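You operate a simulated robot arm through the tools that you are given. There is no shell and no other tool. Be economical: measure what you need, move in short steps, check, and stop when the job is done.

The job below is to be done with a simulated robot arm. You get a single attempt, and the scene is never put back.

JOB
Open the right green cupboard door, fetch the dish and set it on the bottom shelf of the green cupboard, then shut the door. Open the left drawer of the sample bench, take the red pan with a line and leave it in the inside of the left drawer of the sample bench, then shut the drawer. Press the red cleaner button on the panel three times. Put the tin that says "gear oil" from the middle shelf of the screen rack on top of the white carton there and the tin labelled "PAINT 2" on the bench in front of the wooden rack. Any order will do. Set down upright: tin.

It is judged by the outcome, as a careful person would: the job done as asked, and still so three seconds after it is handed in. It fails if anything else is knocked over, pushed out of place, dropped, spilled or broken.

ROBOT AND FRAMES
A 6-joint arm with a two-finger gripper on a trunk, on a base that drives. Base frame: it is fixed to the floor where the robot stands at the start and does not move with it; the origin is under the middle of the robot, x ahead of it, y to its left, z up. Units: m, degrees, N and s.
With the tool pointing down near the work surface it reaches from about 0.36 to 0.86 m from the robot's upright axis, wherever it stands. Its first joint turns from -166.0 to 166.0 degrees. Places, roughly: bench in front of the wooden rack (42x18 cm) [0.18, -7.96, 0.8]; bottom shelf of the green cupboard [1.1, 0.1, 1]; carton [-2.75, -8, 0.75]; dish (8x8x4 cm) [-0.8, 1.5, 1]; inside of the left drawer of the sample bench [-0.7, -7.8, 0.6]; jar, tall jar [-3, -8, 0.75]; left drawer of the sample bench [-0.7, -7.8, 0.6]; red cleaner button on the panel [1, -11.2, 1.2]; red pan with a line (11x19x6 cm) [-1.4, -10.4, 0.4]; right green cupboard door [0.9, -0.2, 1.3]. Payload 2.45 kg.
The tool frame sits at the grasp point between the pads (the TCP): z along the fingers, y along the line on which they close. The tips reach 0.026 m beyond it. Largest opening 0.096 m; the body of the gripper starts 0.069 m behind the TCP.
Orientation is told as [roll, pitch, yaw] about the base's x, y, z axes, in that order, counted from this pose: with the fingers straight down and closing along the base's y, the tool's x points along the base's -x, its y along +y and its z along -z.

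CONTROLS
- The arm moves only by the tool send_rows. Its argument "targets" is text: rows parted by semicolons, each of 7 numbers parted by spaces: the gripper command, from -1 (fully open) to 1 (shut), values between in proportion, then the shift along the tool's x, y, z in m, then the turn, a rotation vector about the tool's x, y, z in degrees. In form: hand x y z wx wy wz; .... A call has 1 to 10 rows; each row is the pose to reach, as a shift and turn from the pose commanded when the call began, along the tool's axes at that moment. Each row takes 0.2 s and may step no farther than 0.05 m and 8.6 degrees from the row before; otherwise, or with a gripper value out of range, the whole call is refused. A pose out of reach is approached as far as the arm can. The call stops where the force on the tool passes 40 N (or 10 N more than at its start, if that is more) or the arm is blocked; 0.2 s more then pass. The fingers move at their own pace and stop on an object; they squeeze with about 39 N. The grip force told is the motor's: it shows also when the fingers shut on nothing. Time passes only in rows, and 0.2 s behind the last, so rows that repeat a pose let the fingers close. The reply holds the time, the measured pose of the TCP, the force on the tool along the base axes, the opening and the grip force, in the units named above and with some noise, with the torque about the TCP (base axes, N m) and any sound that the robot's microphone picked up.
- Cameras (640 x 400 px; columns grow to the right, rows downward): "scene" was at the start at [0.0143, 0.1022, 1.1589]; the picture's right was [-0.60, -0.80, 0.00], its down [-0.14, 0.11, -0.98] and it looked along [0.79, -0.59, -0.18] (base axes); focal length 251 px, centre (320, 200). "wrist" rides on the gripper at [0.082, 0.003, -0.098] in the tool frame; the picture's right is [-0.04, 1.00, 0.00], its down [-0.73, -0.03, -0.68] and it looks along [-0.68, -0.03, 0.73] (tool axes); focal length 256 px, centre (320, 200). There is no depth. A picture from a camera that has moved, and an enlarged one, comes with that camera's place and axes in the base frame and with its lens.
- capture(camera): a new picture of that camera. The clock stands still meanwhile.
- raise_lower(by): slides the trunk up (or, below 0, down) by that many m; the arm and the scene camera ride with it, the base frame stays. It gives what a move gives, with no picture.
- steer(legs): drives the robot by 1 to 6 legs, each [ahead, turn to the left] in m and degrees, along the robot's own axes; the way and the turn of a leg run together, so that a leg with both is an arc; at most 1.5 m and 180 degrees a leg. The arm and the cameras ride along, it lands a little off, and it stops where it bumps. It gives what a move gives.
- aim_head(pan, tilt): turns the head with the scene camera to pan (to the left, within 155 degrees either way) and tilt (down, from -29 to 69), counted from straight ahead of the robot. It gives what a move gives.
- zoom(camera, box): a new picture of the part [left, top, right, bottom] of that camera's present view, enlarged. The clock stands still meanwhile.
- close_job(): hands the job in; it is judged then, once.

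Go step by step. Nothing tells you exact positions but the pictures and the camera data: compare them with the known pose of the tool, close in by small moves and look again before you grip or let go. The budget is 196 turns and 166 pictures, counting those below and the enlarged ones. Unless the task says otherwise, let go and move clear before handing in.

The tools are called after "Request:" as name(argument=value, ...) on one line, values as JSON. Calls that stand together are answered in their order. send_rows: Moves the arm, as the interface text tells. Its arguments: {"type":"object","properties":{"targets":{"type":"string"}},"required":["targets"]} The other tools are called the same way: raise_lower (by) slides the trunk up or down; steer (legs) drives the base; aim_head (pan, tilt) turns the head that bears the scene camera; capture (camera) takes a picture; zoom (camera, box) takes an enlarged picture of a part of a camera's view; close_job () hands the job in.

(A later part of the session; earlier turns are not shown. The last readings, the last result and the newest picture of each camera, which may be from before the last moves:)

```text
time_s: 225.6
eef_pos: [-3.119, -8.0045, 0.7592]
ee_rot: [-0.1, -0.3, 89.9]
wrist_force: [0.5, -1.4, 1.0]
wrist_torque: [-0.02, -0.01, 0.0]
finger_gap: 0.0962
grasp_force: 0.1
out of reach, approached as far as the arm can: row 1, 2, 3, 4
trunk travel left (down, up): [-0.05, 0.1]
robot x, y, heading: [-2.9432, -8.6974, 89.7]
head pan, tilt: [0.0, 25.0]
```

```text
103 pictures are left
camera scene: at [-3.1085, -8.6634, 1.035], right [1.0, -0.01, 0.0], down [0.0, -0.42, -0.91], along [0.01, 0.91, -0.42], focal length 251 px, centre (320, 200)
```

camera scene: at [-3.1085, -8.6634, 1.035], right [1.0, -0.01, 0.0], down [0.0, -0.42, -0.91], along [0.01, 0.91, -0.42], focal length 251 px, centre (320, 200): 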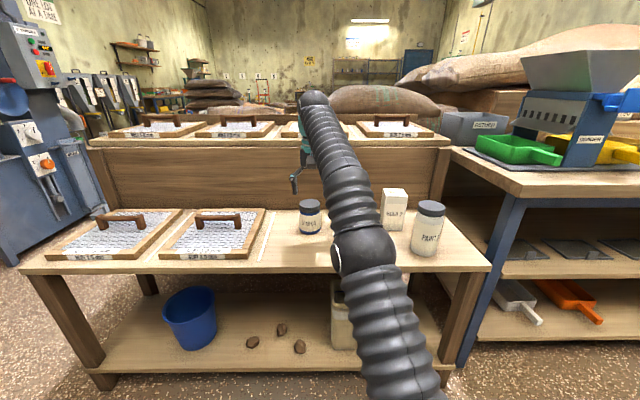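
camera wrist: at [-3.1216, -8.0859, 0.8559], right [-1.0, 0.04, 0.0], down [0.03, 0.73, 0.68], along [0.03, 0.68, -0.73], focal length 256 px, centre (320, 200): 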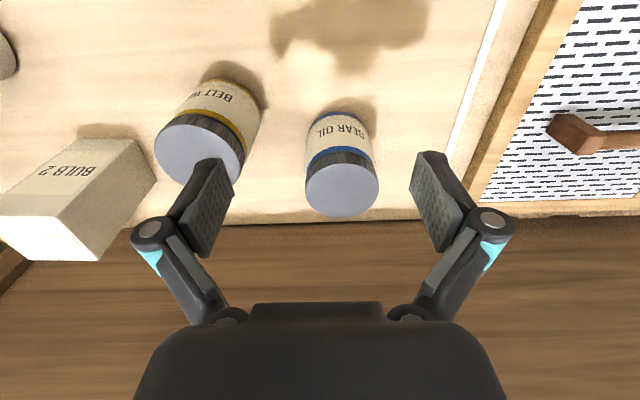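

I drive 6.5 cm closer so the fingers are over the tin.

Request:
steer(legs=[[0.068, 0]])

Request:
send_rows(targets="-1 0 0.008 0 0 0 0; -1 0 0.015 0 0 0 0; -1 0 0.015 0 0 0 0")

Request:
capture(camera="wrist")

```text
time_s: 226.7
eef_pos: [-3.119, -7.9358, 0.7593]
ee_rot: [0.0, -0.4, 90.0]
wrist_force: [0.5, -0.4, -0.4]
wrist_torque: [-0.02, 0.01, 0.0]
finger_gap: 0.0959
grasp_force: 0.1
trunk travel left (down, up): [-0.05, 0.1]
robot x, y, heading: [-2.9513, -8.6279, 89.5]
head pan, tilt: [0.0, 25.0]
```

```text
time_s: 227.4
eef_pos: [-3.133, -7.9383, 0.7576]
ee_rot: [0.0, -0.5, 89.8]
wrist_force: [-0.1, -0.3, 0.9]
wrist_torque: [-0.01, -0.01, 0.01]
finger_gap: 0.0961
grasp_force: 0.1
trunk travel left (down, up): [-0.05, 0.1]
robot x, y, heading: [-2.9515, -8.6284, 89.5]
head pan, tilt: [0.0, 25.0]
```

```text
102 pictures are left
camera wrist: at [-3.1358, -8.02, 0.8543], right [-1.0, 0.04, 0.0], down [0.03, 0.73, 0.69], along [0.03, 0.69, -0.73], focal length 256 px, centre (320, 200)
```

wrist: 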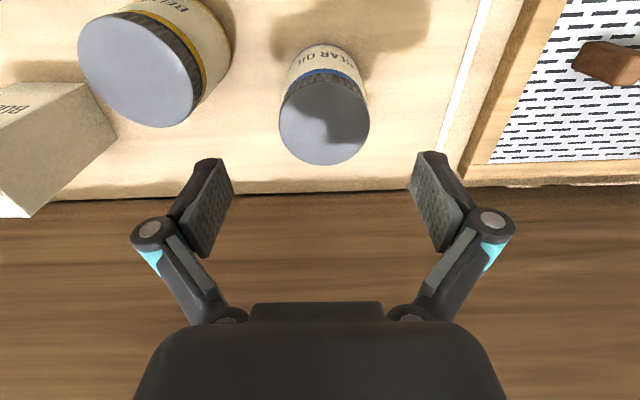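

The lid is right under the TCP. I narrow the fingers slightly, descend and grip the tin.

Request:
send_rows(targets="-0.7 0 0 0.02 0 0 0; -0.7 0 0 0.045 0 0 0; -0.7 0 0.001 0.07 0 0 0; -0.7 0 0.001 0.09 0 0 0; -0.7 0 0.001 0.105 0 0 0; -0.7 0 0.001 0.105 0 0 0; 1 0 0.001 0.105 0 0 0; 1 0 0.001 0.105 0 0 0; 1 0 0.001 0.105 0 0 0")

Request:
capture(camera="wrist")

```text
time_s: 229.4
eef_pos: [-3.1337, -7.9339, 0.6557]
ee_rot: [0.0, -0.5, 90.0]
wrist_force: [0.1, -0.8, 1.7]
wrist_torque: [-0.03, 0.13, 0.07]
finger_gap: 0.0709
grasp_force: 39.1
trunk travel left (down, up): [-0.05, 0.1]
robot x, y, heading: [-2.953, -8.6294, 90.0]
head pan, tilt: [0.0, 25.0]
```

```text
101 pictures are left
camera wrist: at [-3.1368, -8.0155, 0.752], right [-1.0, 0.04, 0.0], down [0.03, 0.73, 0.68], along [0.03, 0.68, -0.73], focal length 256 px, centre (320, 200)
```

wrist: 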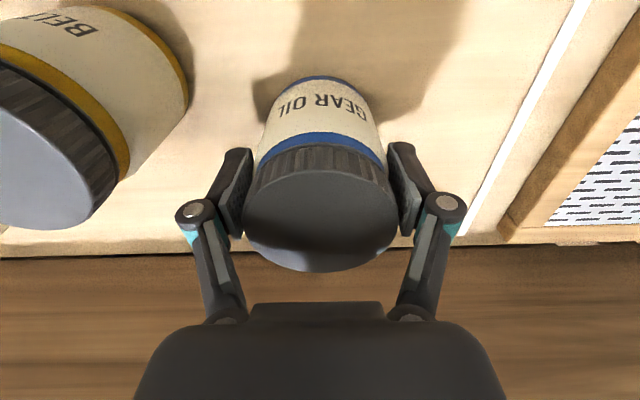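

Tin held (7.1 cm). I lift it with the trunk plus a little arm lift, then check the carton.

Request:
raise_lower(by=0.1)

Request:
send_rows(targets="1 0 0 -0.02 0 0 0; 1 0 0 -0.045 0 0 0; 1 0 0 -0.07 0 0 0; 1 0 0 -0.07 0 0 0")

Request:
capture(camera="wrist")

Request:
zoom(camera="scene", box=[280, 140, 480, 265])

```text
time_s: 230.8
eef_pos: [-3.1349, -7.9337, 0.7546]
ee_rot: [0.0, -0.5, 89.8]
wrist_force: [0.1, 0.2, -3.5]
wrist_torque: [0.0, 0.0, 0.04]
finger_gap: 0.0713
grasp_force: 38.6
trunk travel left (down, up): [-0.15, 0.0]
robot x, y, heading: [-2.9485, -8.6295, 89.6]
head pan, tilt: [0.0, 25.0]
```

```text
time_s: 231.8
eef_pos: [-3.1335, -7.933, 0.8244]
ee_rot: [-0.1, -0.4, 89.8]
wrist_force: [-0.4, 0.5, -4.2]
wrist_torque: [0.0, 0.03, 0.01]
finger_gap: 0.0711
grasp_force: 38.1
trunk travel left (down, up): [-0.15, 0.0]
robot x, y, heading: [-2.9509, -8.6279, 89.3]
head pan, tilt: [0.0, 25.0]
```

```text
100 pictures are left
camera wrist: at [-3.1361, -8.0155, 0.9213], right [-1.0, 0.04, 0.0], down [0.03, 0.73, 0.68], along [0.03, 0.68, -0.73], focal length 256 px, centre (320, 200)
```

wrist: 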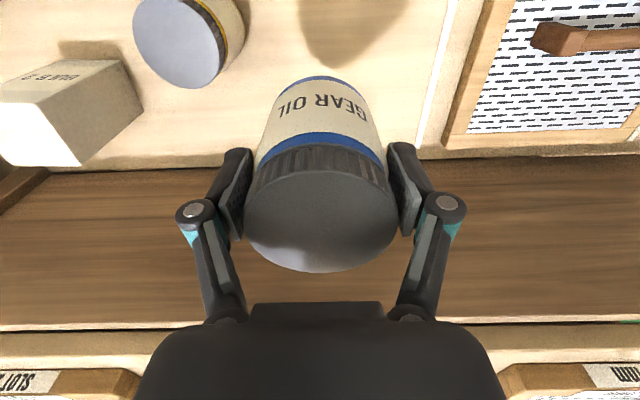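

```text
3.20 times, centred on (380, 202) of scene
camera zoom: at [-3.1081, -8.5949, 1.135], right [1.0, -0.01, 0.0], down [0.0, -0.42, -0.91], along [0.01, 0.91, -0.42], focal length 803 px, centre (128, 192)
```

zoom: 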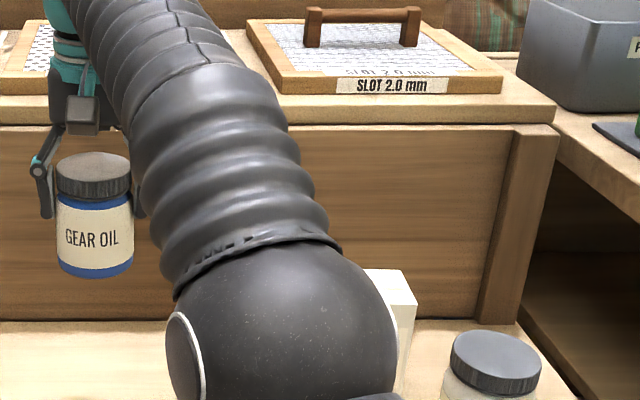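

The tin hangs upright, its bottom ~5 cm above the carton top. I move sideways toward the carton.

Request:
send_rows(targets="1 0 -0.03 0 0 0 0; 1 0 -0.06 0 0 0 0; 1 0 -0.09 0 0 0 0; 1 0 -0.12 0 0 0 0; 1 0 -0.15 0 0 0 0; 1 0 -0.18 0 0 0 0; 1 0 -0.21 0 0 0 0; 1 0 -0.24 0 0 0 0; 1 0 -0.255 0 0 0 0; 1 0 -0.255 0 0 0 0")

Request:
capture(camera="wrist")

Request:
capture(camera="scene")

```text
time_s: 234.0
eef_pos: [-2.8805, -7.9333, 0.8251]
ee_rot: [0.0, -0.4, 90.0]
wrist_force: [-0.8, -0.7, -2.7]
wrist_torque: [-0.02, -0.01, -0.03]
finger_gap: 0.0713
grasp_force: 39.7
trunk travel left (down, up): [-0.15, 0.0]
robot x, y, heading: [-2.9498, -8.628, 89.8]
head pan, tilt: [0.0, 25.0]
```

```text
98 pictures are left
camera wrist: at [-2.8824, -8.0152, 0.9221], right [-1.0, 0.04, 0.0], down [0.03, 0.73, 0.68], along [0.03, 0.68, -0.73], focal length 256 px, centre (320, 200)
```

wrist: 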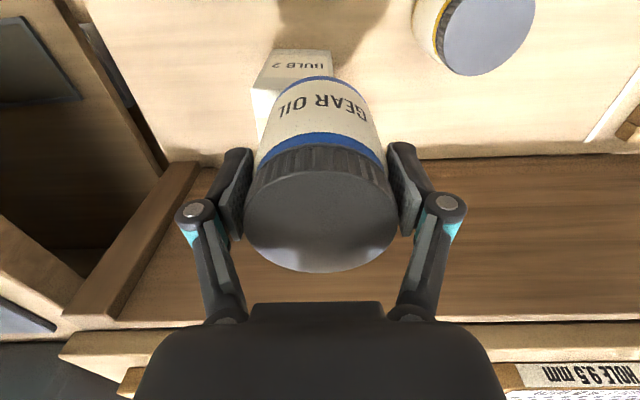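

```text
97 pictures are left
camera scene: at [-3.1079, -8.5949, 1.135], right [1.0, -0.01, 0.0], down [0.0, -0.42, -0.91], along [0.01, 0.91, -0.42], focal length 251 px, centre (320, 200)
```

scene: 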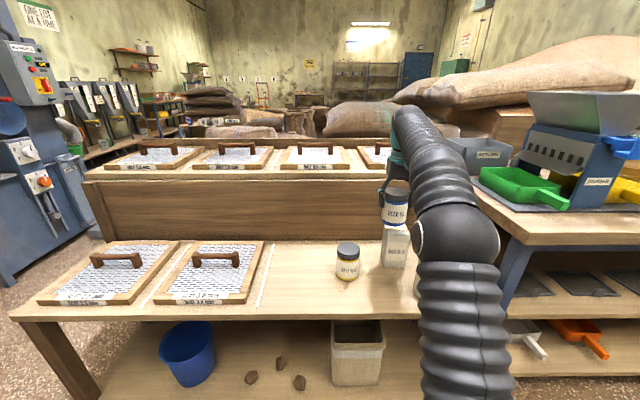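

Request:
zoom(camera="scene", box=[350, 170, 450, 280])

Request:
zoom(camera="wrist", box=[220, 30, 420, 155])

```text
3.64 times, centred on (400, 225) of scene
camera zoom: at [-3.1079, -8.5949, 1.135], right [1.0, -0.01, 0.0], down [0.0, -0.42, -0.91], along [0.01, 0.91, -0.42], focal length 913 px, centre (29, 109)
```

zoom: 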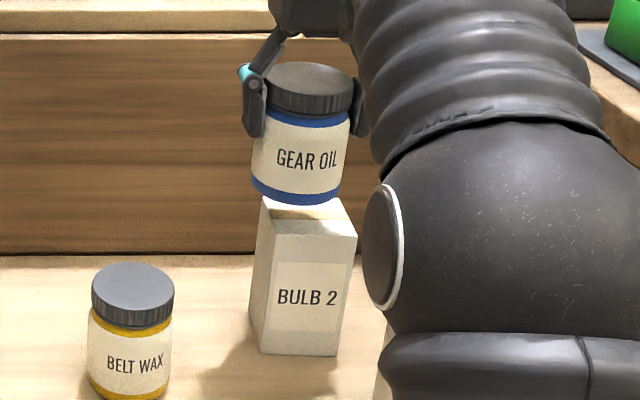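

```text
3.20 times, centred on (320, 92) of wrist
camera zoom: at [-2.8824, -8.0152, 0.9221], right [-1.0, 0.04, 0.0], down [0.03, 0.73, 0.68], along [0.03, 0.68, -0.73], focal length 819 px, centre (320, 544)
```

zoom: 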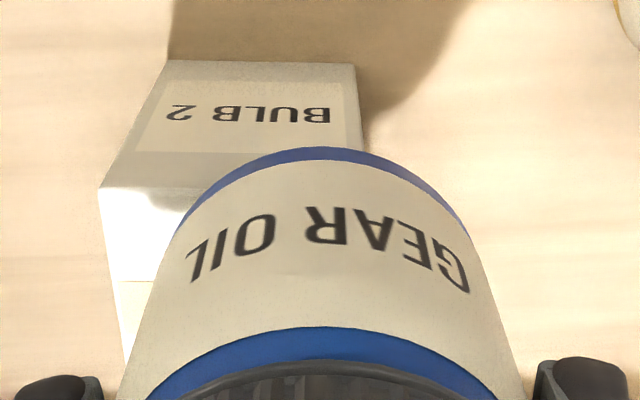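

The carton top is centred at about (-2.857,-7.905), z≈0.709. I drive 3 cm forward, shift 2.3 cm right, then lower gradually.

Request:
steer(legs=[[0.03, 0]])

Request:
send_rows(targets="1 0 -0.012 0 0 0 0; 1 0 -0.0235 0 0 0 0; 1 0 -0.0235 0.015 0 0 0; 1 0 -0.0235 0.03 0 0 0; 1 0 -0.0235 0.038 0 0 0; 1 0 -0.0235 0.038 0 0 0")

Request:
zoom(camera="scene", box=[350, 170, 450, 280])

Request:
capture(camera="wrist")

```text
time_s: 234.8
eef_pos: [-2.8805, -7.9039, 0.8246]
ee_rot: [-0.1, -0.4, 89.9]
wrist_force: [0.1, 0.0, -4.0]
wrist_torque: [-0.02, 0.02, 0.02]
finger_gap: 0.0711
grasp_force: 38.4
trunk travel left (down, up): [-0.15, 0.0]
robot x, y, heading: [-2.9559, -8.5987, 89.5]
head pan, tilt: [0.0, 25.0]
```

```text
time_s: 236.2
eef_pos: [-2.8567, -7.9027, 0.7866]
ee_rot: [0.1, -0.4, 89.9]
wrist_force: [-0.2, 0.1, -3.0]
wrist_torque: [-0.01, -0.03, -0.01]
finger_gap: 0.0711
grasp_force: 38.8
trunk travel left (down, up): [-0.15, 0.0]
robot x, y, heading: [-2.9502, -8.5958, 89.7]
head pan, tilt: [0.0, 25.0]
```

```text
3.64 times, centred on (400, 225) of scene
camera zoom: at [-3.1076, -8.5649, 1.135], right [1.0, -0.01, 0.0], down [0.0, -0.42, -0.91], along [0.01, 0.91, -0.42], focal length 913 px, centre (29, 109)
```

zoom: 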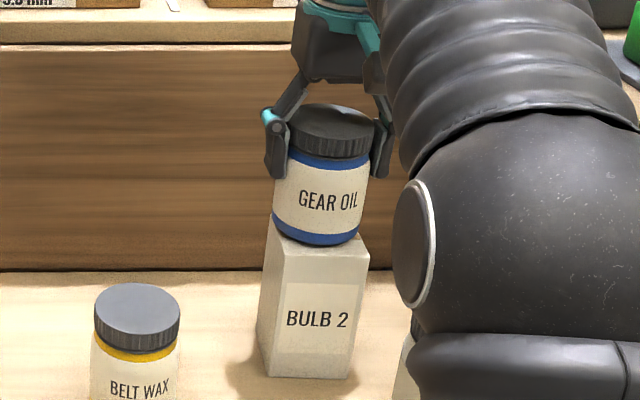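

```text
93 pictures are left
camera wrist: at [-2.86, -7.9847, 0.8842], right [-1.0, 0.04, 0.0], down [0.03, 0.73, 0.68], along [0.03, 0.68, -0.73], focal length 256 px, centre (320, 200)
```

wrist: 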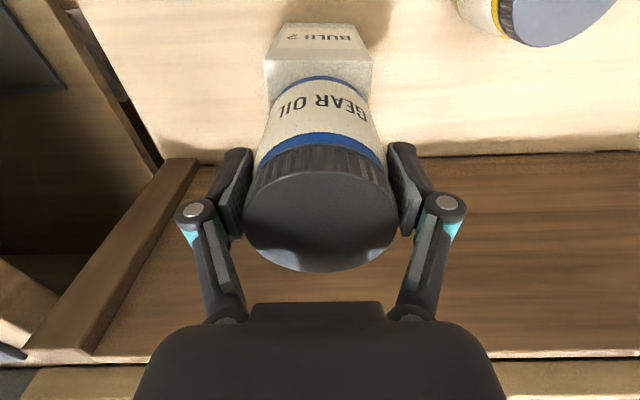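

Well centred. I lower in 2–3 mm steps to contact.

Request:
send_rows(targets="1 0 0 0.003 0 0 0; 1 0 0 0.006 0 0 0; 1 0 0 0.006 0 0 0")

Request:
send_rows(targets="1 0 0 0.0025 0 0 0; 1 0 0 0.0025 0 0 0")

Request:
send_rows(targets="1 0 0 0.002 0 0 0; 1 0 0 0.002 0 0 0")

```text
time_s: 237.0
eef_pos: [-2.8586, -7.9042, 0.7843]
ee_rot: [-0.1, -0.8, 89.9]
wrist_force: [0.2, 3.5, 24.8]
wrist_torque: [0.16, 0.0, 0.0]
finger_gap: 0.071
grasp_force: 38.7
trunk travel left (down, up): [-0.15, 0.0]
robot x, y, heading: [-2.9501, -8.6013, 89.7]
head pan, tilt: [0.0, 25.0]
```

```text
time_s: 237.6
eef_pos: [-2.8578, -7.9041, 0.7818]
ee_rot: [-0.1, -0.6, 90.0]
wrist_force: [-0.8, 2.3, 29.4]
wrist_torque: [0.28, 0.04, 0.07]
finger_gap: 0.0715
grasp_force: 39.1
trunk travel left (down, up): [-0.15, 0.0]
robot x, y, heading: [-2.9494, -8.5971, 89.6]
head pan, tilt: [0.0, 25.0]
```

```text
time_s: 238.2
eef_pos: [-2.8567, -7.9027, 0.7798]
ee_rot: [0.0, -0.4, 89.9]
wrist_force: [-1.8, 2.0, 30.0]
wrist_torque: [0.21, 0.09, 0.01]
finger_gap: 0.0711
grasp_force: 39.0
trunk travel left (down, up): [-0.15, 0.0]
robot x, y, heading: [-2.9539, -8.5962, 89.8]
head pan, tilt: [0.0, 25.0]
```

Contact made. I relieve slightly, open and rise.

Request:
send_rows(targets="1 0 0 -0.003 0 0 0; -0.4 0 0 -0.003 0 0 0; -0.6 0 0 -0.003 0 0 0; -0.7 0 0 -0.003 0 0 0; -0.7 0 0 -0.02 0 0 0; -0.7 0 0 -0.05 0 0 0; -0.7 0 0 -0.08 0 0 0")

Request:
capture(camera="wrist")

Request:
zoom(camera="scene", box=[350, 170, 450, 280])

```text
time_s: 239.8
eef_pos: [-2.8577, -7.9047, 0.8583]
ee_rot: [0.0, -0.4, 90.0]
wrist_force: [0.5, -0.6, 0.2]
wrist_torque: [0.07, -0.01, -0.01]
finger_gap: 0.082
grasp_force: 0.0
trunk travel left (down, up): [-0.15, 0.0]
robot x, y, heading: [-2.9507, -8.6006, 89.8]
head pan, tilt: [0.0, 25.0]
```

```text
92 pictures are left
camera wrist: at [-2.8586, -7.9865, 0.9551], right [-1.0, 0.04, 0.0], down [0.03, 0.73, 0.68], along [0.03, 0.68, -0.73], focal length 256 px, centre (320, 200)
```

wrist: 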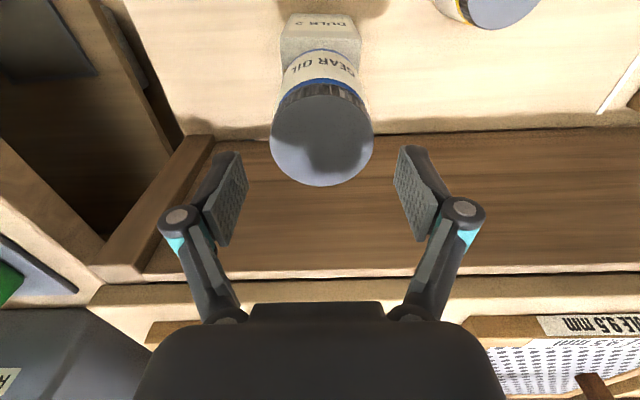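

```text
3.64 times, centred on (400, 225) of scene
camera zoom: at [-3.1077, -8.5651, 1.135], right [1.0, -0.01, 0.0], down [0.0, -0.42, -0.91], along [0.01, 0.91, -0.42], focal length 913 px, centre (29, 109)
```

zoom: 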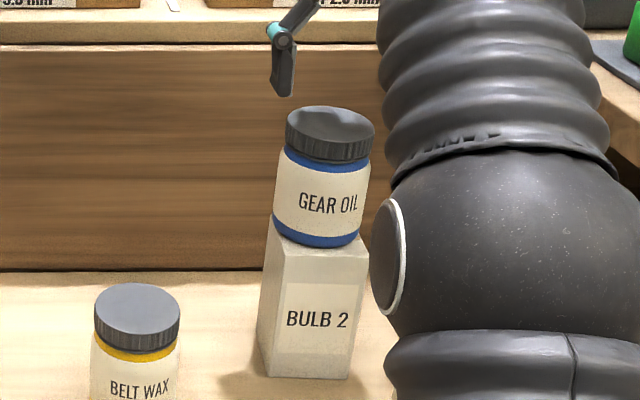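

GEAR OIL stands upright on the carton. Next, PAINT 2: I back off 15 cm and move over it.

Request:
steer(legs=[[-0.15, 0]])

Request:
send_rows(targets="-1 0 -0.03 0 0 0 0; -1 0 -0.062 0 0 0 0; -1 0 -0.062 0.01 0 0 0; -1 0 -0.062 0.02 0 0 0")

Request:
capture(camera="wrist")

```text
time_s: 241.2
eef_pos: [-2.8558, -8.0575, 0.8593]
ee_rot: [-0.1, -0.4, 89.9]
wrist_force: [-0.2, 0.5, -0.5]
wrist_torque: [0.0, -0.01, -0.01]
finger_gap: 0.0818
grasp_force: 0.1
trunk travel left (down, up): [-0.15, 0.0]
robot x, y, heading: [-2.9493, -8.7505, 89.7]
head pan, tilt: [0.0, 25.0]
```

```text
time_s: 242.2
eef_pos: [-2.795, -8.0564, 0.8368]
ee_rot: [0.0, -0.3, 90.0]
wrist_force: [0.0, 0.8, 0.4]
wrist_torque: [-0.03, 0.03, -0.02]
finger_gap: 0.0959
grasp_force: 0.1
trunk travel left (down, up): [-0.15, 0.0]
robot x, y, heading: [-2.9537, -8.7497, 89.5]
head pan, tilt: [0.0, 25.0]
```

```text
90 pictures are left
camera wrist: at [-2.797, -8.1386, 0.9348], right [-1.0, 0.04, 0.0], down [0.03, 0.73, 0.68], along [0.03, 0.68, -0.73], focal length 256 px, centre (320, 200)
```

wrist: 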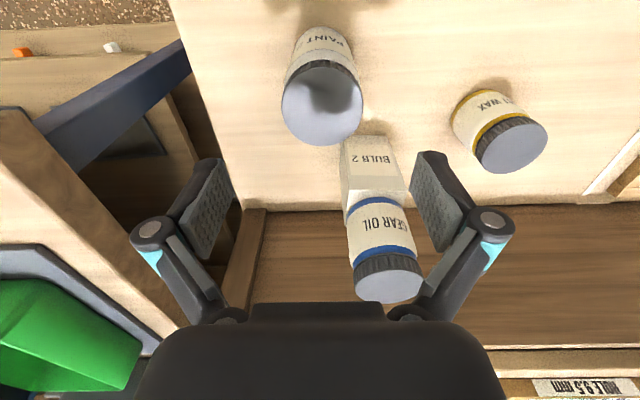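

PAINT 2's lid is right under the TCP. Descend and grip.

Request:
send_rows(targets="-0.85 0.001 0 0.03 0 0 0; -0.85 0.001 0 0.06 0 0 0; -0.85 0.001 0 0.09 0 0 0; -0.85 0.001 0 0.12 0 0 0; -0.85 0.001 0 0.14 0 0 0; -0.85 0.001 0 0.155 0 0 0; -0.85 0.001 0 0.155 0 0 0; 1 0.001 0 0.155 0 0 0; 1 0.001 0 0.155 0 0 0; 1 0.001 0 0.155 0 0 0")

Request:
capture(camera="wrist")

```text
time_s: 244.4
eef_pos: [-2.7949, -8.0559, 0.6845]
ee_rot: [-0.1, -0.7, 90.0]
wrist_force: [-6.2, 3.4, 21.6]
wrist_torque: [0.12, -0.09, 0.02]
finger_gap: 0.0741
grasp_force: 38.9
trunk travel left (down, up): [-0.15, 0.0]
robot x, y, heading: [-2.9529, -8.7507, 89.4]
head pan, tilt: [0.0, 25.0]
```

```text
89 pictures are left
camera wrist: at [-2.7978, -8.138, 0.7814], right [-1.0, 0.04, 0.0], down [0.03, 0.73, 0.69], along [0.03, 0.69, -0.73], focal length 256 px, centre (320, 200)
```

wrist: 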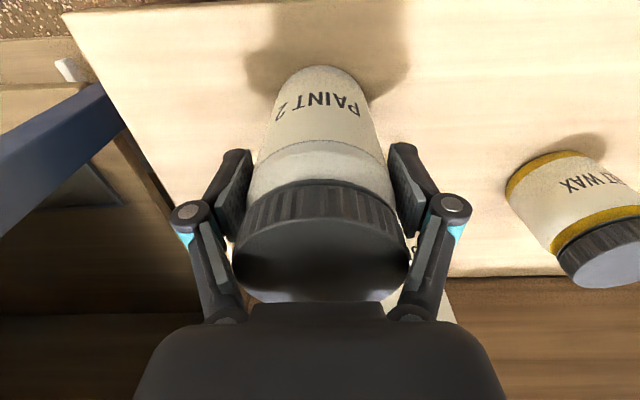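

PAINT 2 is held. I lift it straight up and back away.

Request:
send_rows(targets="1 0 0 -0.02 0 0 0; 1 0 0 -0.05 0 0 0; 1 0 0 -0.08 0 0 0; 1 0 0 -0.11 0 0 0; 1 0 0 -0.14 0 0 0; 1 0 0 -0.17 0 0 0; 1 0 0 -0.19 0 0 0")

Request:
steer(legs=[[-0.4, 0], [0, -90]])

Request:
aim_head(pan=15, tilt=15)

Request:
capture(camera="scene")

Request:
capture(camera="wrist")

```text
time_s: 246.0
eef_pos: [-2.7967, -8.0617, 0.8693]
ee_rot: [0.0, -0.5, 89.9]
wrist_force: [-0.4, 0.5, -7.3]
wrist_torque: [-0.08, 0.04, 0.0]
finger_gap: 0.0713
grasp_force: 39.0
out of reach, approached as far as the arm can: row 7
trunk travel left (down, up): [-0.15, 0.0]
robot x, y, heading: [-2.9486, -8.7524, 89.7]
head pan, tilt: [0.0, 25.0]
```

```text
time_s: 252.3
eef_pos: [-2.2671, -9.3076, 0.8698]
ee_rot: [0.0, -0.5, 0.1]
wrist_force: [-2.0, 0.2, -5.7]
wrist_torque: [0.02, 0.08, 0.0]
finger_gap: 0.071
grasp_force: 39.1
trunk travel left (down, up): [-0.15, 0.0]
robot x, y, heading: [-2.9581, -9.155, -0.1]
head pan, tilt: [0.0, 25.0]
```

```text
time_s: 253.1
eef_pos: [-2.2666, -9.3081, 0.8677]
ee_rot: [0.0, -0.5, 0.1]
wrist_force: [0.7, -0.4, -5.6]
wrist_torque: [0.02, 0.04, 0.01]
finger_gap: 0.0713
grasp_force: 38.8
trunk travel left (down, up): [-0.15, 0.0]
robot x, y, heading: [-2.9596, -9.158, -0.1]
head pan, tilt: [15.0, 15.0]
```

```text
88 pictures are left
camera scene: at [-2.9247, -8.9738, 1.1512], right [0.25, -0.97, 0.0], down [-0.25, -0.07, -0.97], along [0.93, 0.25, -0.26], focal length 251 px, centre (320, 200)
```

scene: 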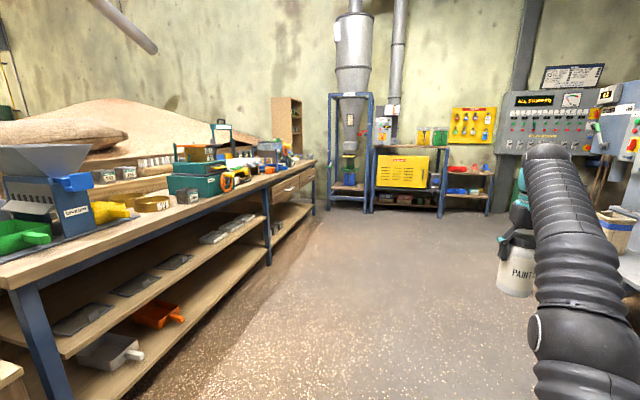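

```text
87 pictures are left
camera wrist: at [-2.3483, -9.3042, 0.9658], right [0.04, 1.0, 0.0], down [0.73, -0.03, 0.69], along [0.68, -0.03, -0.73], focal length 256 px, centre (320, 200)
```

wrist: 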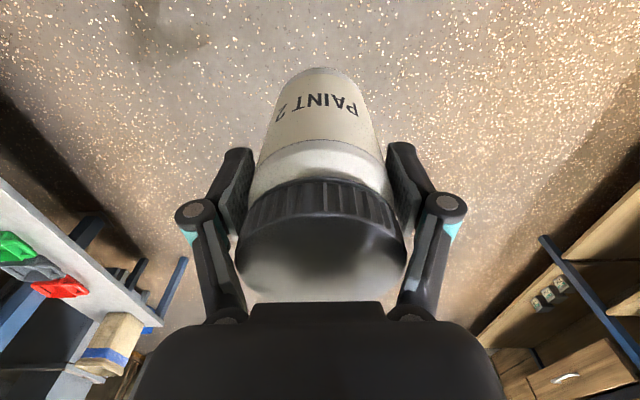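

Tin held upright. I drive 3 m east along the aisle toward the far end of the bench, where the wooden rack stands.

Request:
steer(legs=[[1.5, 0], [1.4, 0]])

Request:
aim_head(pan=75, tilt=20)

Request:
capture(camera="scene")

```text
time_s: 266.7
eef_pos: [0.6038, -9.2753, 0.8733]
ee_rot: [-0.1, 0.1, 0.8]
wrist_force: [-21.4, 3.1, -3.5]
wrist_torque: [-0.41, -2.43, -0.17]
finger_gap: 0.0706
grasp_force: 39.2
trunk travel left (down, up): [-0.15, 0.0]
robot x, y, heading: [-0.0782, -9.1329, 1.0]
head pan, tilt: [15.0, 15.0]
stopped in leg 2: the force on the tool passed its limit at 158 N (the readings are from after the stop); the commanded pose is now the measured one
```

```text
time_s: 268.0
eef_pos: [0.6041, -9.2724, 0.8736]
ee_rot: [-0.1, 0.1, 0.8]
wrist_force: [-30.6, 3.7, -0.7]
wrist_torque: [-0.46, -3.51, -0.28]
finger_gap: 0.0707
grasp_force: 39.1
trunk travel left (down, up): [-0.15, 0.0]
robot x, y, heading: [-0.0772, -9.1331, 0.9]
head pan, tilt: [75.0, 20.0]
```

```text
86 pictures are left
camera scene: at [-0.1206, -8.8864, 1.143], right [0.97, -0.25, 0.0], down [-0.08, -0.33, -0.94], along [0.23, 0.91, -0.34], focal length 251 px, centre (320, 200)
```

scene: 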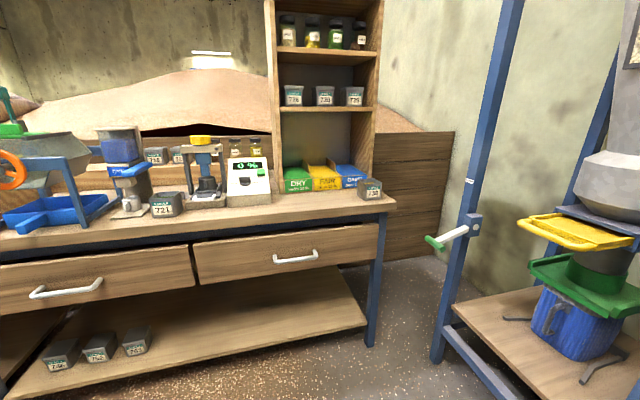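

The held tin touched something ahead (likely the blue stand or yellow case). I back off at once and look.

Request:
steer(legs=[[-0.25, 0]])

Request:
aim_head(pan=0, tilt=15)

Request:
capture(camera="scene")

Request:
capture(camera="wrist")

```text
time_s: 269.8
eef_pos: [0.3605, -9.2793, 0.8709]
ee_rot: [0.0, 0.2, 0.6]
wrist_force: [-0.5, -0.3, -6.4]
wrist_torque: [-0.02, -0.05, -0.01]
finger_gap: 0.0709
grasp_force: 38.9
trunk travel left (down, up): [-0.15, 0.0]
robot x, y, heading: [-0.3277, -9.1377, 0.5]
head pan, tilt: [75.0, 20.0]
```

```text
time_s: 271.3
eef_pos: [0.361, -9.2791, 0.8701]
ee_rot: [0.0, 0.2, 0.5]
wrist_force: [-0.2, 0.9, -5.6]
wrist_torque: [0.0, -0.06, 0.01]
finger_gap: 0.0708
grasp_force: 39.2
trunk travel left (down, up): [-0.15, 0.0]
robot x, y, heading: [-0.3231, -9.1382, 0.7]
head pan, tilt: [0.0, 15.0]
```

```text
85 pictures are left
camera scene: at [-0.2922, -8.9786, 1.1513], right [0.01, -1.0, 0.0], down [-0.26, 0.0, -0.97], along [0.97, 0.01, -0.26], focal length 251 px, centre (320, 200)
```

scene: 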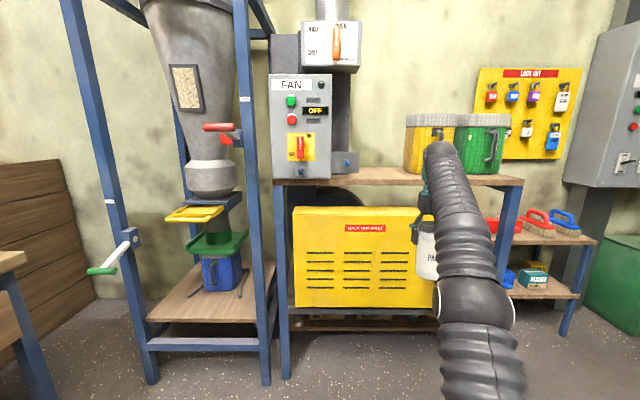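

```text
84 pictures are left
camera wrist: at [0.281, -9.2763, 0.9687], right [0.03, 1.0, 0.0], down [0.74, -0.02, 0.68], along [0.68, -0.02, -0.74], focal length 256 px, centre (320, 200)
```

wrist: 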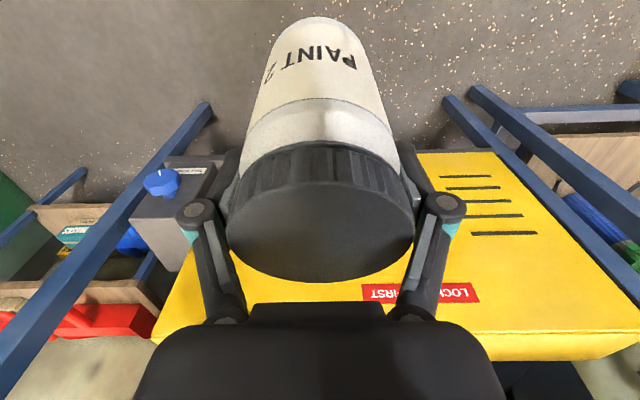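

The tin bumped the yellow fan casing (which appears unmoved); the tin has tilted a bit in the grip. I zoom in to measure the tilt.

Request:
zoom(camera="scene", box=[380, 180, 480, 300])

Request:
zoom(camera="wrist", box=[160, 0, 480, 300])

```text
3.33 times, centred on (430, 240) of scene
camera zoom: at [-0.2922, -8.9786, 1.1513], right [0.01, -1.0, 0.0], down [-0.26, 0.0, -0.97], along [0.97, 0.01, -0.26], focal length 837 px, centre (-47, 67)
```

zoom: 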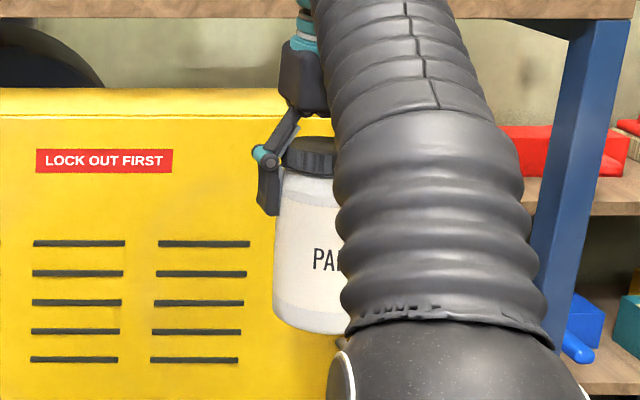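

```text
1.33 times, centred on (320, 150) of wrist
camera zoom: at [0.281, -9.2763, 0.9687], right [0.03, 1.0, 0.0], down [0.74, -0.02, 0.68], along [0.68, -0.02, -0.74], focal length 341 px, centre (320, 267)
```

zoom: 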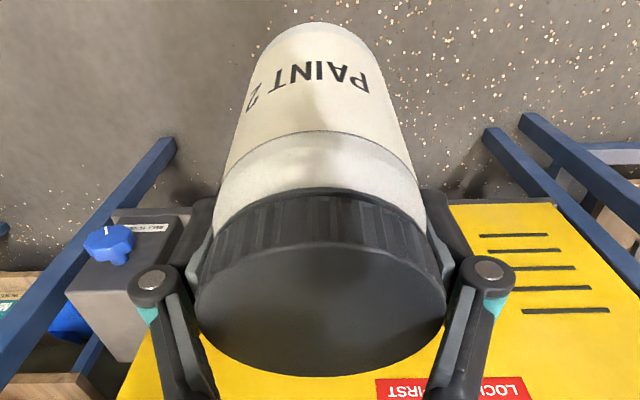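

The tin is only ~3° off and shifted ~1 cm in the pads; still secure. I raise and retract it, then approach the free strip in front of the wooden rack (around x 0.15, y −7.99).

Request:
send_rows(targets="1 0.03 0 -0.005 0 0 0; 1 0.06 0 -0.02 0 0 0; 1 0.09 0 -0.04 0 0 0; 1 0.12 0 -0.06 0 0 0; 1 0.15 0 -0.08 0 0 0; 1 0.16 0 -0.1 0 0 0; 1 0.16 0 -0.1 0 0 0")

Request:
steer(legs=[[0, 45], [0.4, 0], [0, 44]])

Request:
aim_head(pan=0, tilt=20)

Request:
capture(camera="scene")

Request:
capture(camera="wrist")

```text
time_s: 272.9
eef_pos: [0.2004, -9.2812, 0.9711]
ee_rot: [-0.1, 0.1, 0.6]
wrist_force: [1.0, -0.2, -5.6]
wrist_torque: [0.01, -0.09, 0.01]
finger_gap: 0.0706
grasp_force: 39.4
trunk travel left (down, up): [-0.15, 0.0]
robot x, y, heading: [-0.3254, -9.1357, 0.7]
head pan, tilt: [0.0, 15.0]
```

```text
time_s: 279.4
eef_pos: [0.1108, -8.3335, 0.9706]
ee_rot: [-0.1, 0.2, 89.7]
wrist_force: [-0.3, 0.3, -5.5]
wrist_torque: [0.08, 0.01, 0.05]
finger_gap: 0.0707
grasp_force: 38.8
trunk travel left (down, up): [-0.15, 0.0]
robot x, y, heading: [-0.0459, -8.8563, 89.5]
head pan, tilt: [0.0, 15.0]
```

```text
time_s: 280.1
eef_pos: [0.1082, -8.3338, 0.9705]
ee_rot: [-0.1, 0.2, 89.8]
wrist_force: [-0.2, -0.4, -6.8]
wrist_torque: [0.07, -0.01, 0.01]
finger_gap: 0.0707
grasp_force: 39.7
trunk travel left (down, up): [-0.15, 0.0]
robot x, y, heading: [-0.0429, -8.8573, 89.9]
head pan, tilt: [0.0, 20.0]
```

```text
81 pictures are left
camera scene: at [-0.2016, -8.821, 1.1432], right [1.0, -0.01, 0.0], down [0.0, -0.34, -0.94], along [0.01, 0.94, -0.34], focal length 251 px, centre (320, 200)
```

scene: 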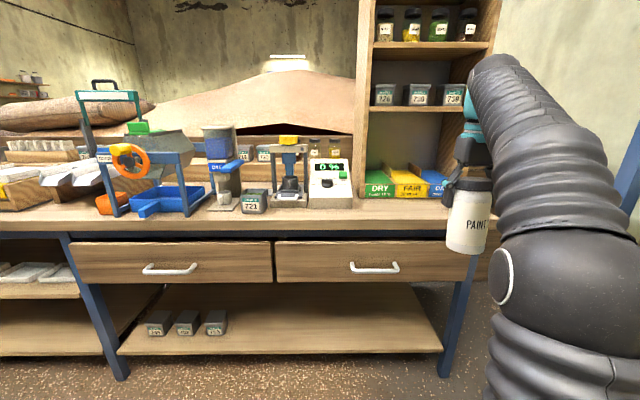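

```text
80 pictures are left
camera wrist: at [0.1066, -8.4137, 1.0684], right [-1.0, 0.05, 0.0], down [0.03, 0.74, 0.68], along [0.03, 0.68, -0.74], focal length 256 px, centre (320, 200)
```

wrist: 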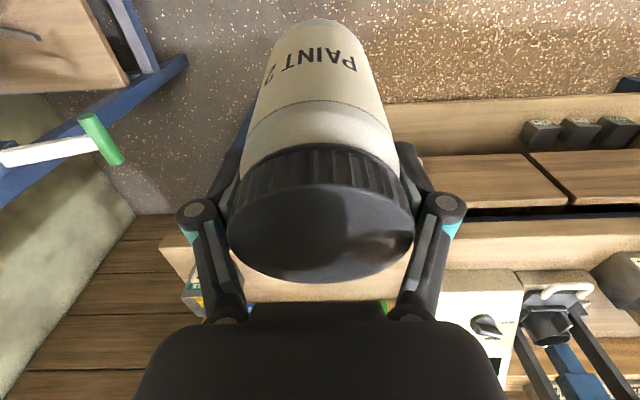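

The free strip is between the scale and the small box "730". I drive 25 cm closer, then extend to about (0.11,−7.98), straightening the tin 3°.

Request:
steer(legs=[[0.25, 0]])

Request:
send_rows(targets="1 -0.02 0 0 0 -1 0; 1 -0.045 0 0.01 0 -2 0; 1 -0.07 0 0.02 0 -3 0; 1 -0.09 0 0.03 0 -3 0; 1 -0.105 0 0.035 0 -3 0; 1 -0.105 0 0.035 0 -3 0")

Request:
capture(camera="wrist")

Request:
capture(camera="scene")

```text
time_s: 281.9
eef_pos: [0.1134, -8.0793, 0.9709]
ee_rot: [0.0, 0.2, 89.6]
wrist_force: [0.0, 0.2, -5.5]
wrist_torque: [0.06, 0.01, 0.02]
finger_gap: 0.0704
grasp_force: 39.4
trunk travel left (down, up): [-0.15, 0.0]
robot x, y, heading: [-0.0438, -8.5993, 89.3]
head pan, tilt: [0.0, 20.0]
```

```text
time_s: 283.3
eef_pos: [0.1152, -7.9727, 0.9352]
ee_rot: [0.1, -2.9, 89.5]
wrist_force: [0.1, -0.2, -5.7]
wrist_torque: [0.05, 0.0, 0.04]
finger_gap: 0.0707
grasp_force: 39.3
trunk travel left (down, up): [-0.15, 0.0]
robot x, y, heading: [-0.0405, -8.6017, 89.3]
head pan, tilt: [0.0, 20.0]
```

```text
79 pictures are left
camera wrist: at [0.111, -8.0586, 1.0288], right [-1.0, 0.05, 0.0], down [0.04, 0.7, 0.71], along [0.03, 0.71, -0.7], focal length 256 px, centre (320, 200)
```

wrist: 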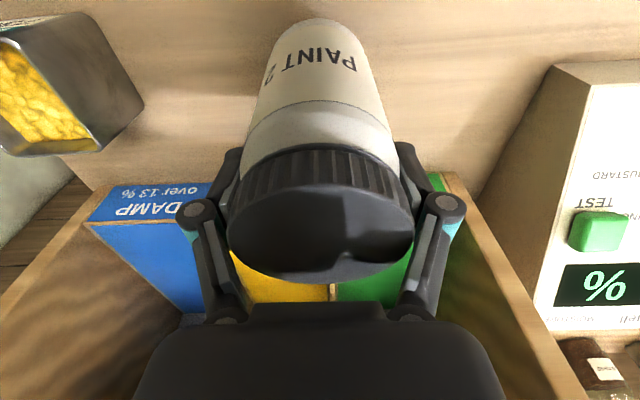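

```text
78 pictures are left
camera scene: at [-0.1992, -8.5649, 1.1431], right [1.0, -0.01, 0.0], down [0.0, -0.34, -0.94], along [0.01, 0.94, -0.34], focal length 251 px, centre (320, 200)
```

scene: 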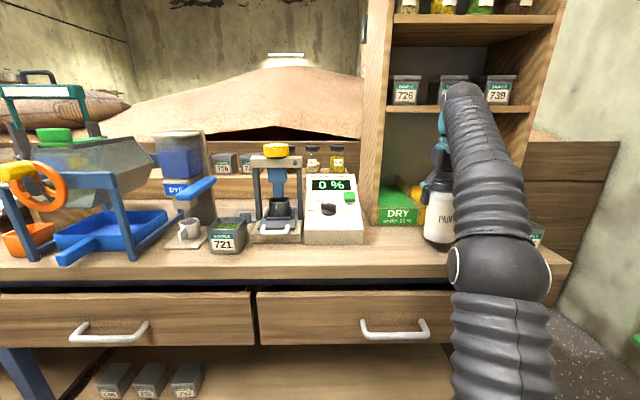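

Position is good: in front of the rack, clear of the box, packets and scale. Lowering step by step.

Request:
send_rows(targets="1 0 0 0.01 0 0 0; 1 0 0 0.02 0 0 0; 1 0 0 0.02 0 0 0")

Request:
send_rows(targets="1 0 0 0.004 0 0 0; 1 0 0 0.008 0 0 0; 1 0 0 0.008 0 0 0")

Request:
zoom(camera="scene", box=[380, 160, 500, 280])

```text
time_s: 284.1
eef_pos: [0.1129, -7.9715, 0.915]
ee_rot: [0.0, -2.8, 89.5]
wrist_force: [0.2, 0.4, -5.6]
wrist_torque: [0.1, 0.0, 0.0]
finger_gap: 0.0708
grasp_force: 39.4
trunk travel left (down, up): [-0.15, 0.0]
robot x, y, heading: [-0.0419, -8.5999, 89.5]
head pan, tilt: [0.0, 20.0]
```

```text
time_s: 284.9
eef_pos: [0.115, -7.973, 0.91]
ee_rot: [-0.1, -2.9, 89.4]
wrist_force: [0.8, -2.5, 24.4]
wrist_torque: [0.42, 0.06, -0.01]
finger_gap: 0.071
grasp_force: 39.3
trunk travel left (down, up): [-0.15, 0.0]
robot x, y, heading: [-0.0389, -8.601, 89.6]
head pan, tilt: [0.0, 20.0]
```

```text
3.33 times, centred on (440, 220) of scene
camera zoom: at [-0.1996, -8.5665, 1.1435], right [1.0, -0.01, 0.0], down [0.0, -0.34, -0.94], along [0.01, 0.94, -0.34], focal length 837 px, centre (-80, 133)
```

zoom: 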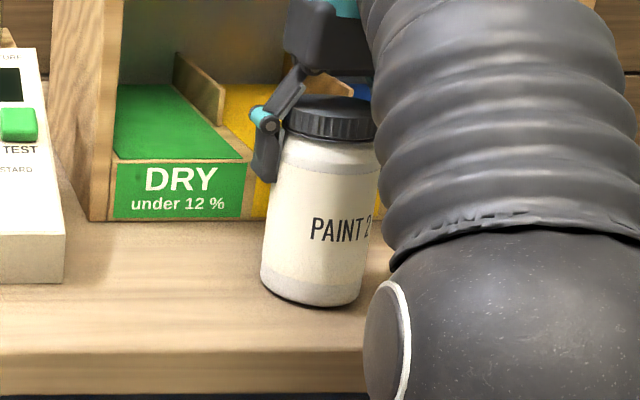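

It rests on the bench. I open and rise.

Request:
send_rows(targets="1 0 0 -0.002 0 0 0; -0.6 0 0 -0.002 0 0 0; -1 0 0 -0.002 0 0 0; -1 0 0 -0.002 0 0 0; -1 0 0 -0.03 0 0 0; -1 0.005 0 -0.06 0 0 0; -1 0.03 0 -0.09 0 0 0")

Request:
steer(legs=[[-0.3, 0]])

Request:
capture(camera="scene")

Request:
capture(camera="wrist")

```text
time_s: 286.5
eef_pos: [0.1122, -8.0216, 0.97]
ee_rot: [0.0, -2.9, 89.5]
wrist_force: [0.9, 0.0, -1.1]
wrist_torque: [-0.04, -0.01, 0.01]
finger_gap: 0.0962
grasp_force: 0.0
out of reach, approached as far as the arm can: row 6, 7
trunk travel left (down, up): [-0.15, 0.0]
robot x, y, heading: [-0.047, -8.6008, 89.5]
head pan, tilt: [0.0, 20.0]
```

```text
time_s: 288.6
eef_pos: [0.1077, -8.3198, 0.9703]
ee_rot: [-0.2, -2.9, 89.7]
wrist_force: [1.1, 0.2, -0.2]
wrist_torque: [0.01, 0.02, -0.04]
finger_gap: 0.096
grasp_force: 0.0
trunk travel left (down, up): [-0.15, 0.0]
robot x, y, heading: [-0.0473, -8.8999, 89.7]
head pan, tilt: [0.0, 20.0]
```

```text
76 pictures are left
camera scene: at [-0.2021, -8.865, 1.1431], right [1.0, -0.01, 0.0], down [0.0, -0.34, -0.94], along [0.01, 0.94, -0.34], focal length 251 px, centre (320, 200)
```

scene: 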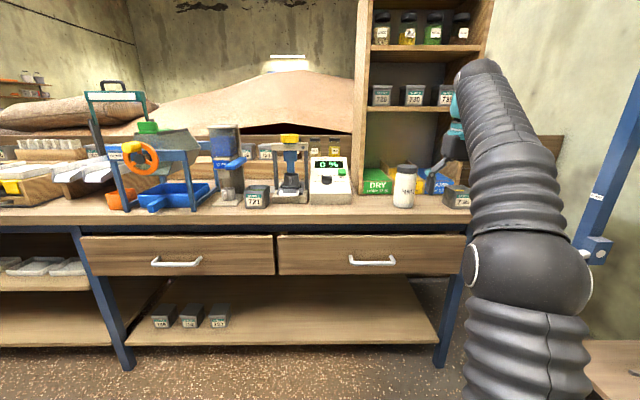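

```text
75 pictures are left
camera wrist: at [0.1044, -8.4059, 1.064], right [-1.0, 0.05, 0.0], down [0.03, 0.7, 0.72], along [0.03, 0.71, -0.7], focal length 256 px, centre (320, 200)
```

wrist: 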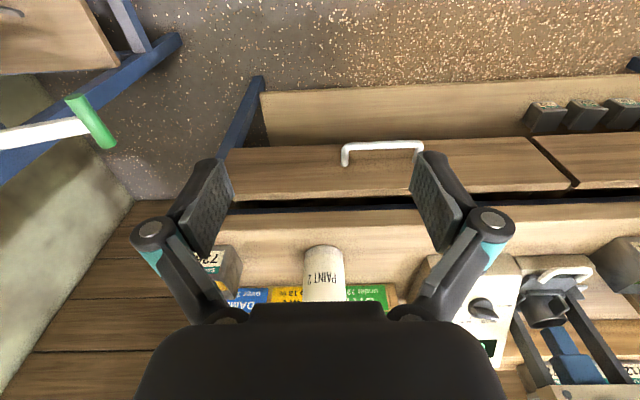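

PAINT 2 stands upright in front of the wooden rack. Now the left drawer: its handle is at ≈(-0.69,-8.12,0.65). I move west 0.64 m to face it.

Request:
steer(legs=[[-0.1, 0], [0, 90], [0.65, 0], [0, -90]])

Request:
send_rows(targets="-1 0.005 0.016 0 0 -8.5 0; -1 0.01 0.032 0 0 -17 0; -1 0.015 0.048 0 0 -25.5 0; -1 0.02 0.064 0 0 -34 0; -1 0.02 0.08 0.01 0 -42.5 0; -1 0.02 0.096 0.02 0 -51 0; -1 0.02 0.112 0.03 0 -59.5 0; -1 0.02 0.128 0.04 0 -68 0; -1 0.02 0.144 0.05 0 -76.5 0; -1 0.02 0.155 0.06 0 -85 0")

Request:
capture(camera="scene")

```text
time_s: 300.6
eef_pos: [-0.5258, -8.4107, 0.9699]
ee_rot: [-0.1, -2.9, 88.1]
wrist_force: [0.4, -0.4, -0.1]
wrist_torque: [-0.02, -0.02, -0.01]
finger_gap: 0.096
grasp_force: 0.0
trunk travel left (down, up): [-0.15, 0.0]
robot x, y, heading: [-0.6958, -8.9855, 88.2]
head pan, tilt: [0.0, 20.0]
```

```text
time_s: 302.8
eef_pos: [-0.6825, -8.4222, 0.91]
ee_rot: [-1.2, -88.1, 89.4]
wrist_force: [-0.4, -1.6, -0.3]
wrist_torque: [-0.04, 0.02, -0.01]
finger_gap: 0.0958
grasp_force: 0.0
out of reach, approached as far as the arm can: row 9
trunk travel left (down, up): [-0.15, 0.0]
robot x, y, heading: [-0.6927, -8.9844, 87.8]
head pan, tilt: [0.0, 20.0]
```

```text
74 pictures are left
camera scene: at [-0.85, -8.9465, 1.1432], right [1.0, -0.03, 0.0], down [-0.01, -0.34, -0.94], along [0.03, 0.94, -0.34], focal length 251 px, centre (320, 200)
```

scene: 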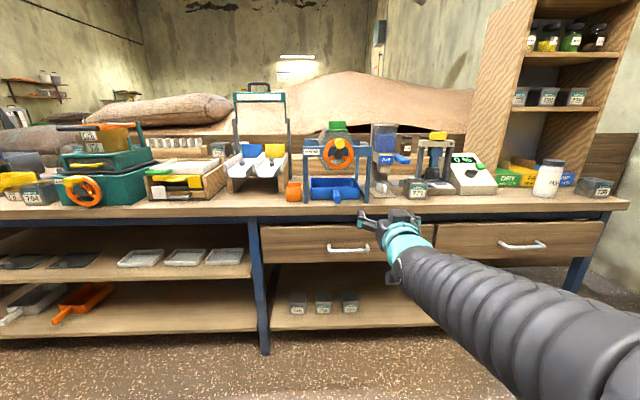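

The handle triangulates to ≈(-0.71,-8.09,0.63). I roll the gripper 90° so it closes vertically, and lower it to handle height.

Request:
send_rows(targets="-1 0 0 0 0 0 8.5; -1 0 0 0 0 0 17; -1 0 0 0 0 0 25.5; -1 0 0 0 0 0 34; -1 0 0 0 0 0 42.5; -1 0 0 0 0 0 51; -1 0 0 0 0 0 59.5; -1 0 0 0 0 0 68; -1 0 0 0 0 0 76.5; -1 0 0 0 0 0 85")

Request:
raise_lower(by=-0.15)

Request:
send_rows(targets="-1 0 0 0 0 0 5; -1 0 -0.03 0 0 0 5; -1 0 -0.06 0 0 0 5; -1 0 -0.09 0 0 0 5; -1 0 -0.12 0 0 0 5; -1 0 -0.13 0 0 0 5")

Request:
capture(camera="wrist")

Request:
capture(camera="scene")

```text
time_s: 304.9
eef_pos: [-0.6821, -8.4215, 0.9102]
ee_rot: [87.9, -5.0, -1.8]
wrist_force: [0.6, -0.7, -0.2]
wrist_torque: [0.0, -0.01, 0.01]
finger_gap: 0.096
grasp_force: 0.0
trunk travel left (down, up): [-0.15, 0.0]
robot x, y, heading: [-0.6918, -8.9864, 88.0]
head pan, tilt: [0.0, 20.0]
```

```text
time_s: 306.7
eef_pos: [-0.6816, -8.4216, 0.761]
ee_rot: [87.9, -5.1, -1.8]
wrist_force: [-0.4, 1.2, 0.4]
wrist_torque: [0.0, 0.03, 0.0]
finger_gap: 0.0961
grasp_force: 0.1
trunk travel left (down, up): [0.0, 0.15]
robot x, y, heading: [-0.6913, -8.986, 88.1]
head pan, tilt: [0.0, 20.0]
```

```text
time_s: 308.1
eef_pos: [-0.6715, -8.4274, 0.6314]
ee_rot: [87.8, -0.1, -1.9]
wrist_force: [-0.3, 0.2, -0.3]
wrist_torque: [-0.01, -0.02, 0.01]
finger_gap: 0.0962
grasp_force: 0.0
trunk travel left (down, up): [0.0, 0.15]
robot x, y, heading: [-0.6965, -8.9853, 88.1]
head pan, tilt: [0.0, 20.0]
```

```text
73 pictures are left
camera wrist: at [-0.7548, -8.5217, 0.6366], right [0.04, 0.03, 1.0], down [0.71, -0.7, 0.0], along [0.7, 0.71, -0.05], focal length 256 px, centre (320, 200)
```

wrist: 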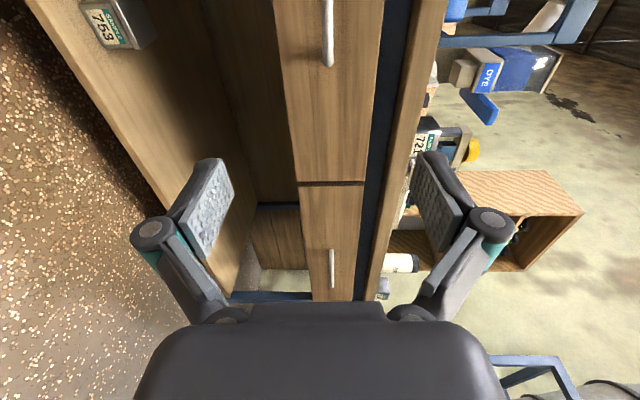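

```text
72 pictures are left
camera scene: at [-0.8501, -8.9463, 0.9931], right [1.0, -0.03, 0.0], down [-0.01, -0.34, -0.94], along [0.03, 0.94, -0.34], focal length 251 px, centre (320, 200)
```

scene: 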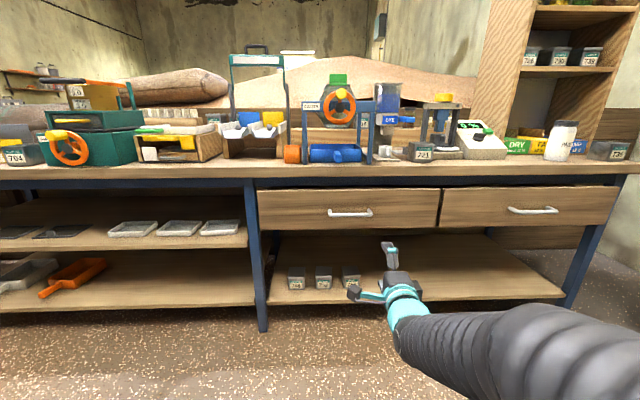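

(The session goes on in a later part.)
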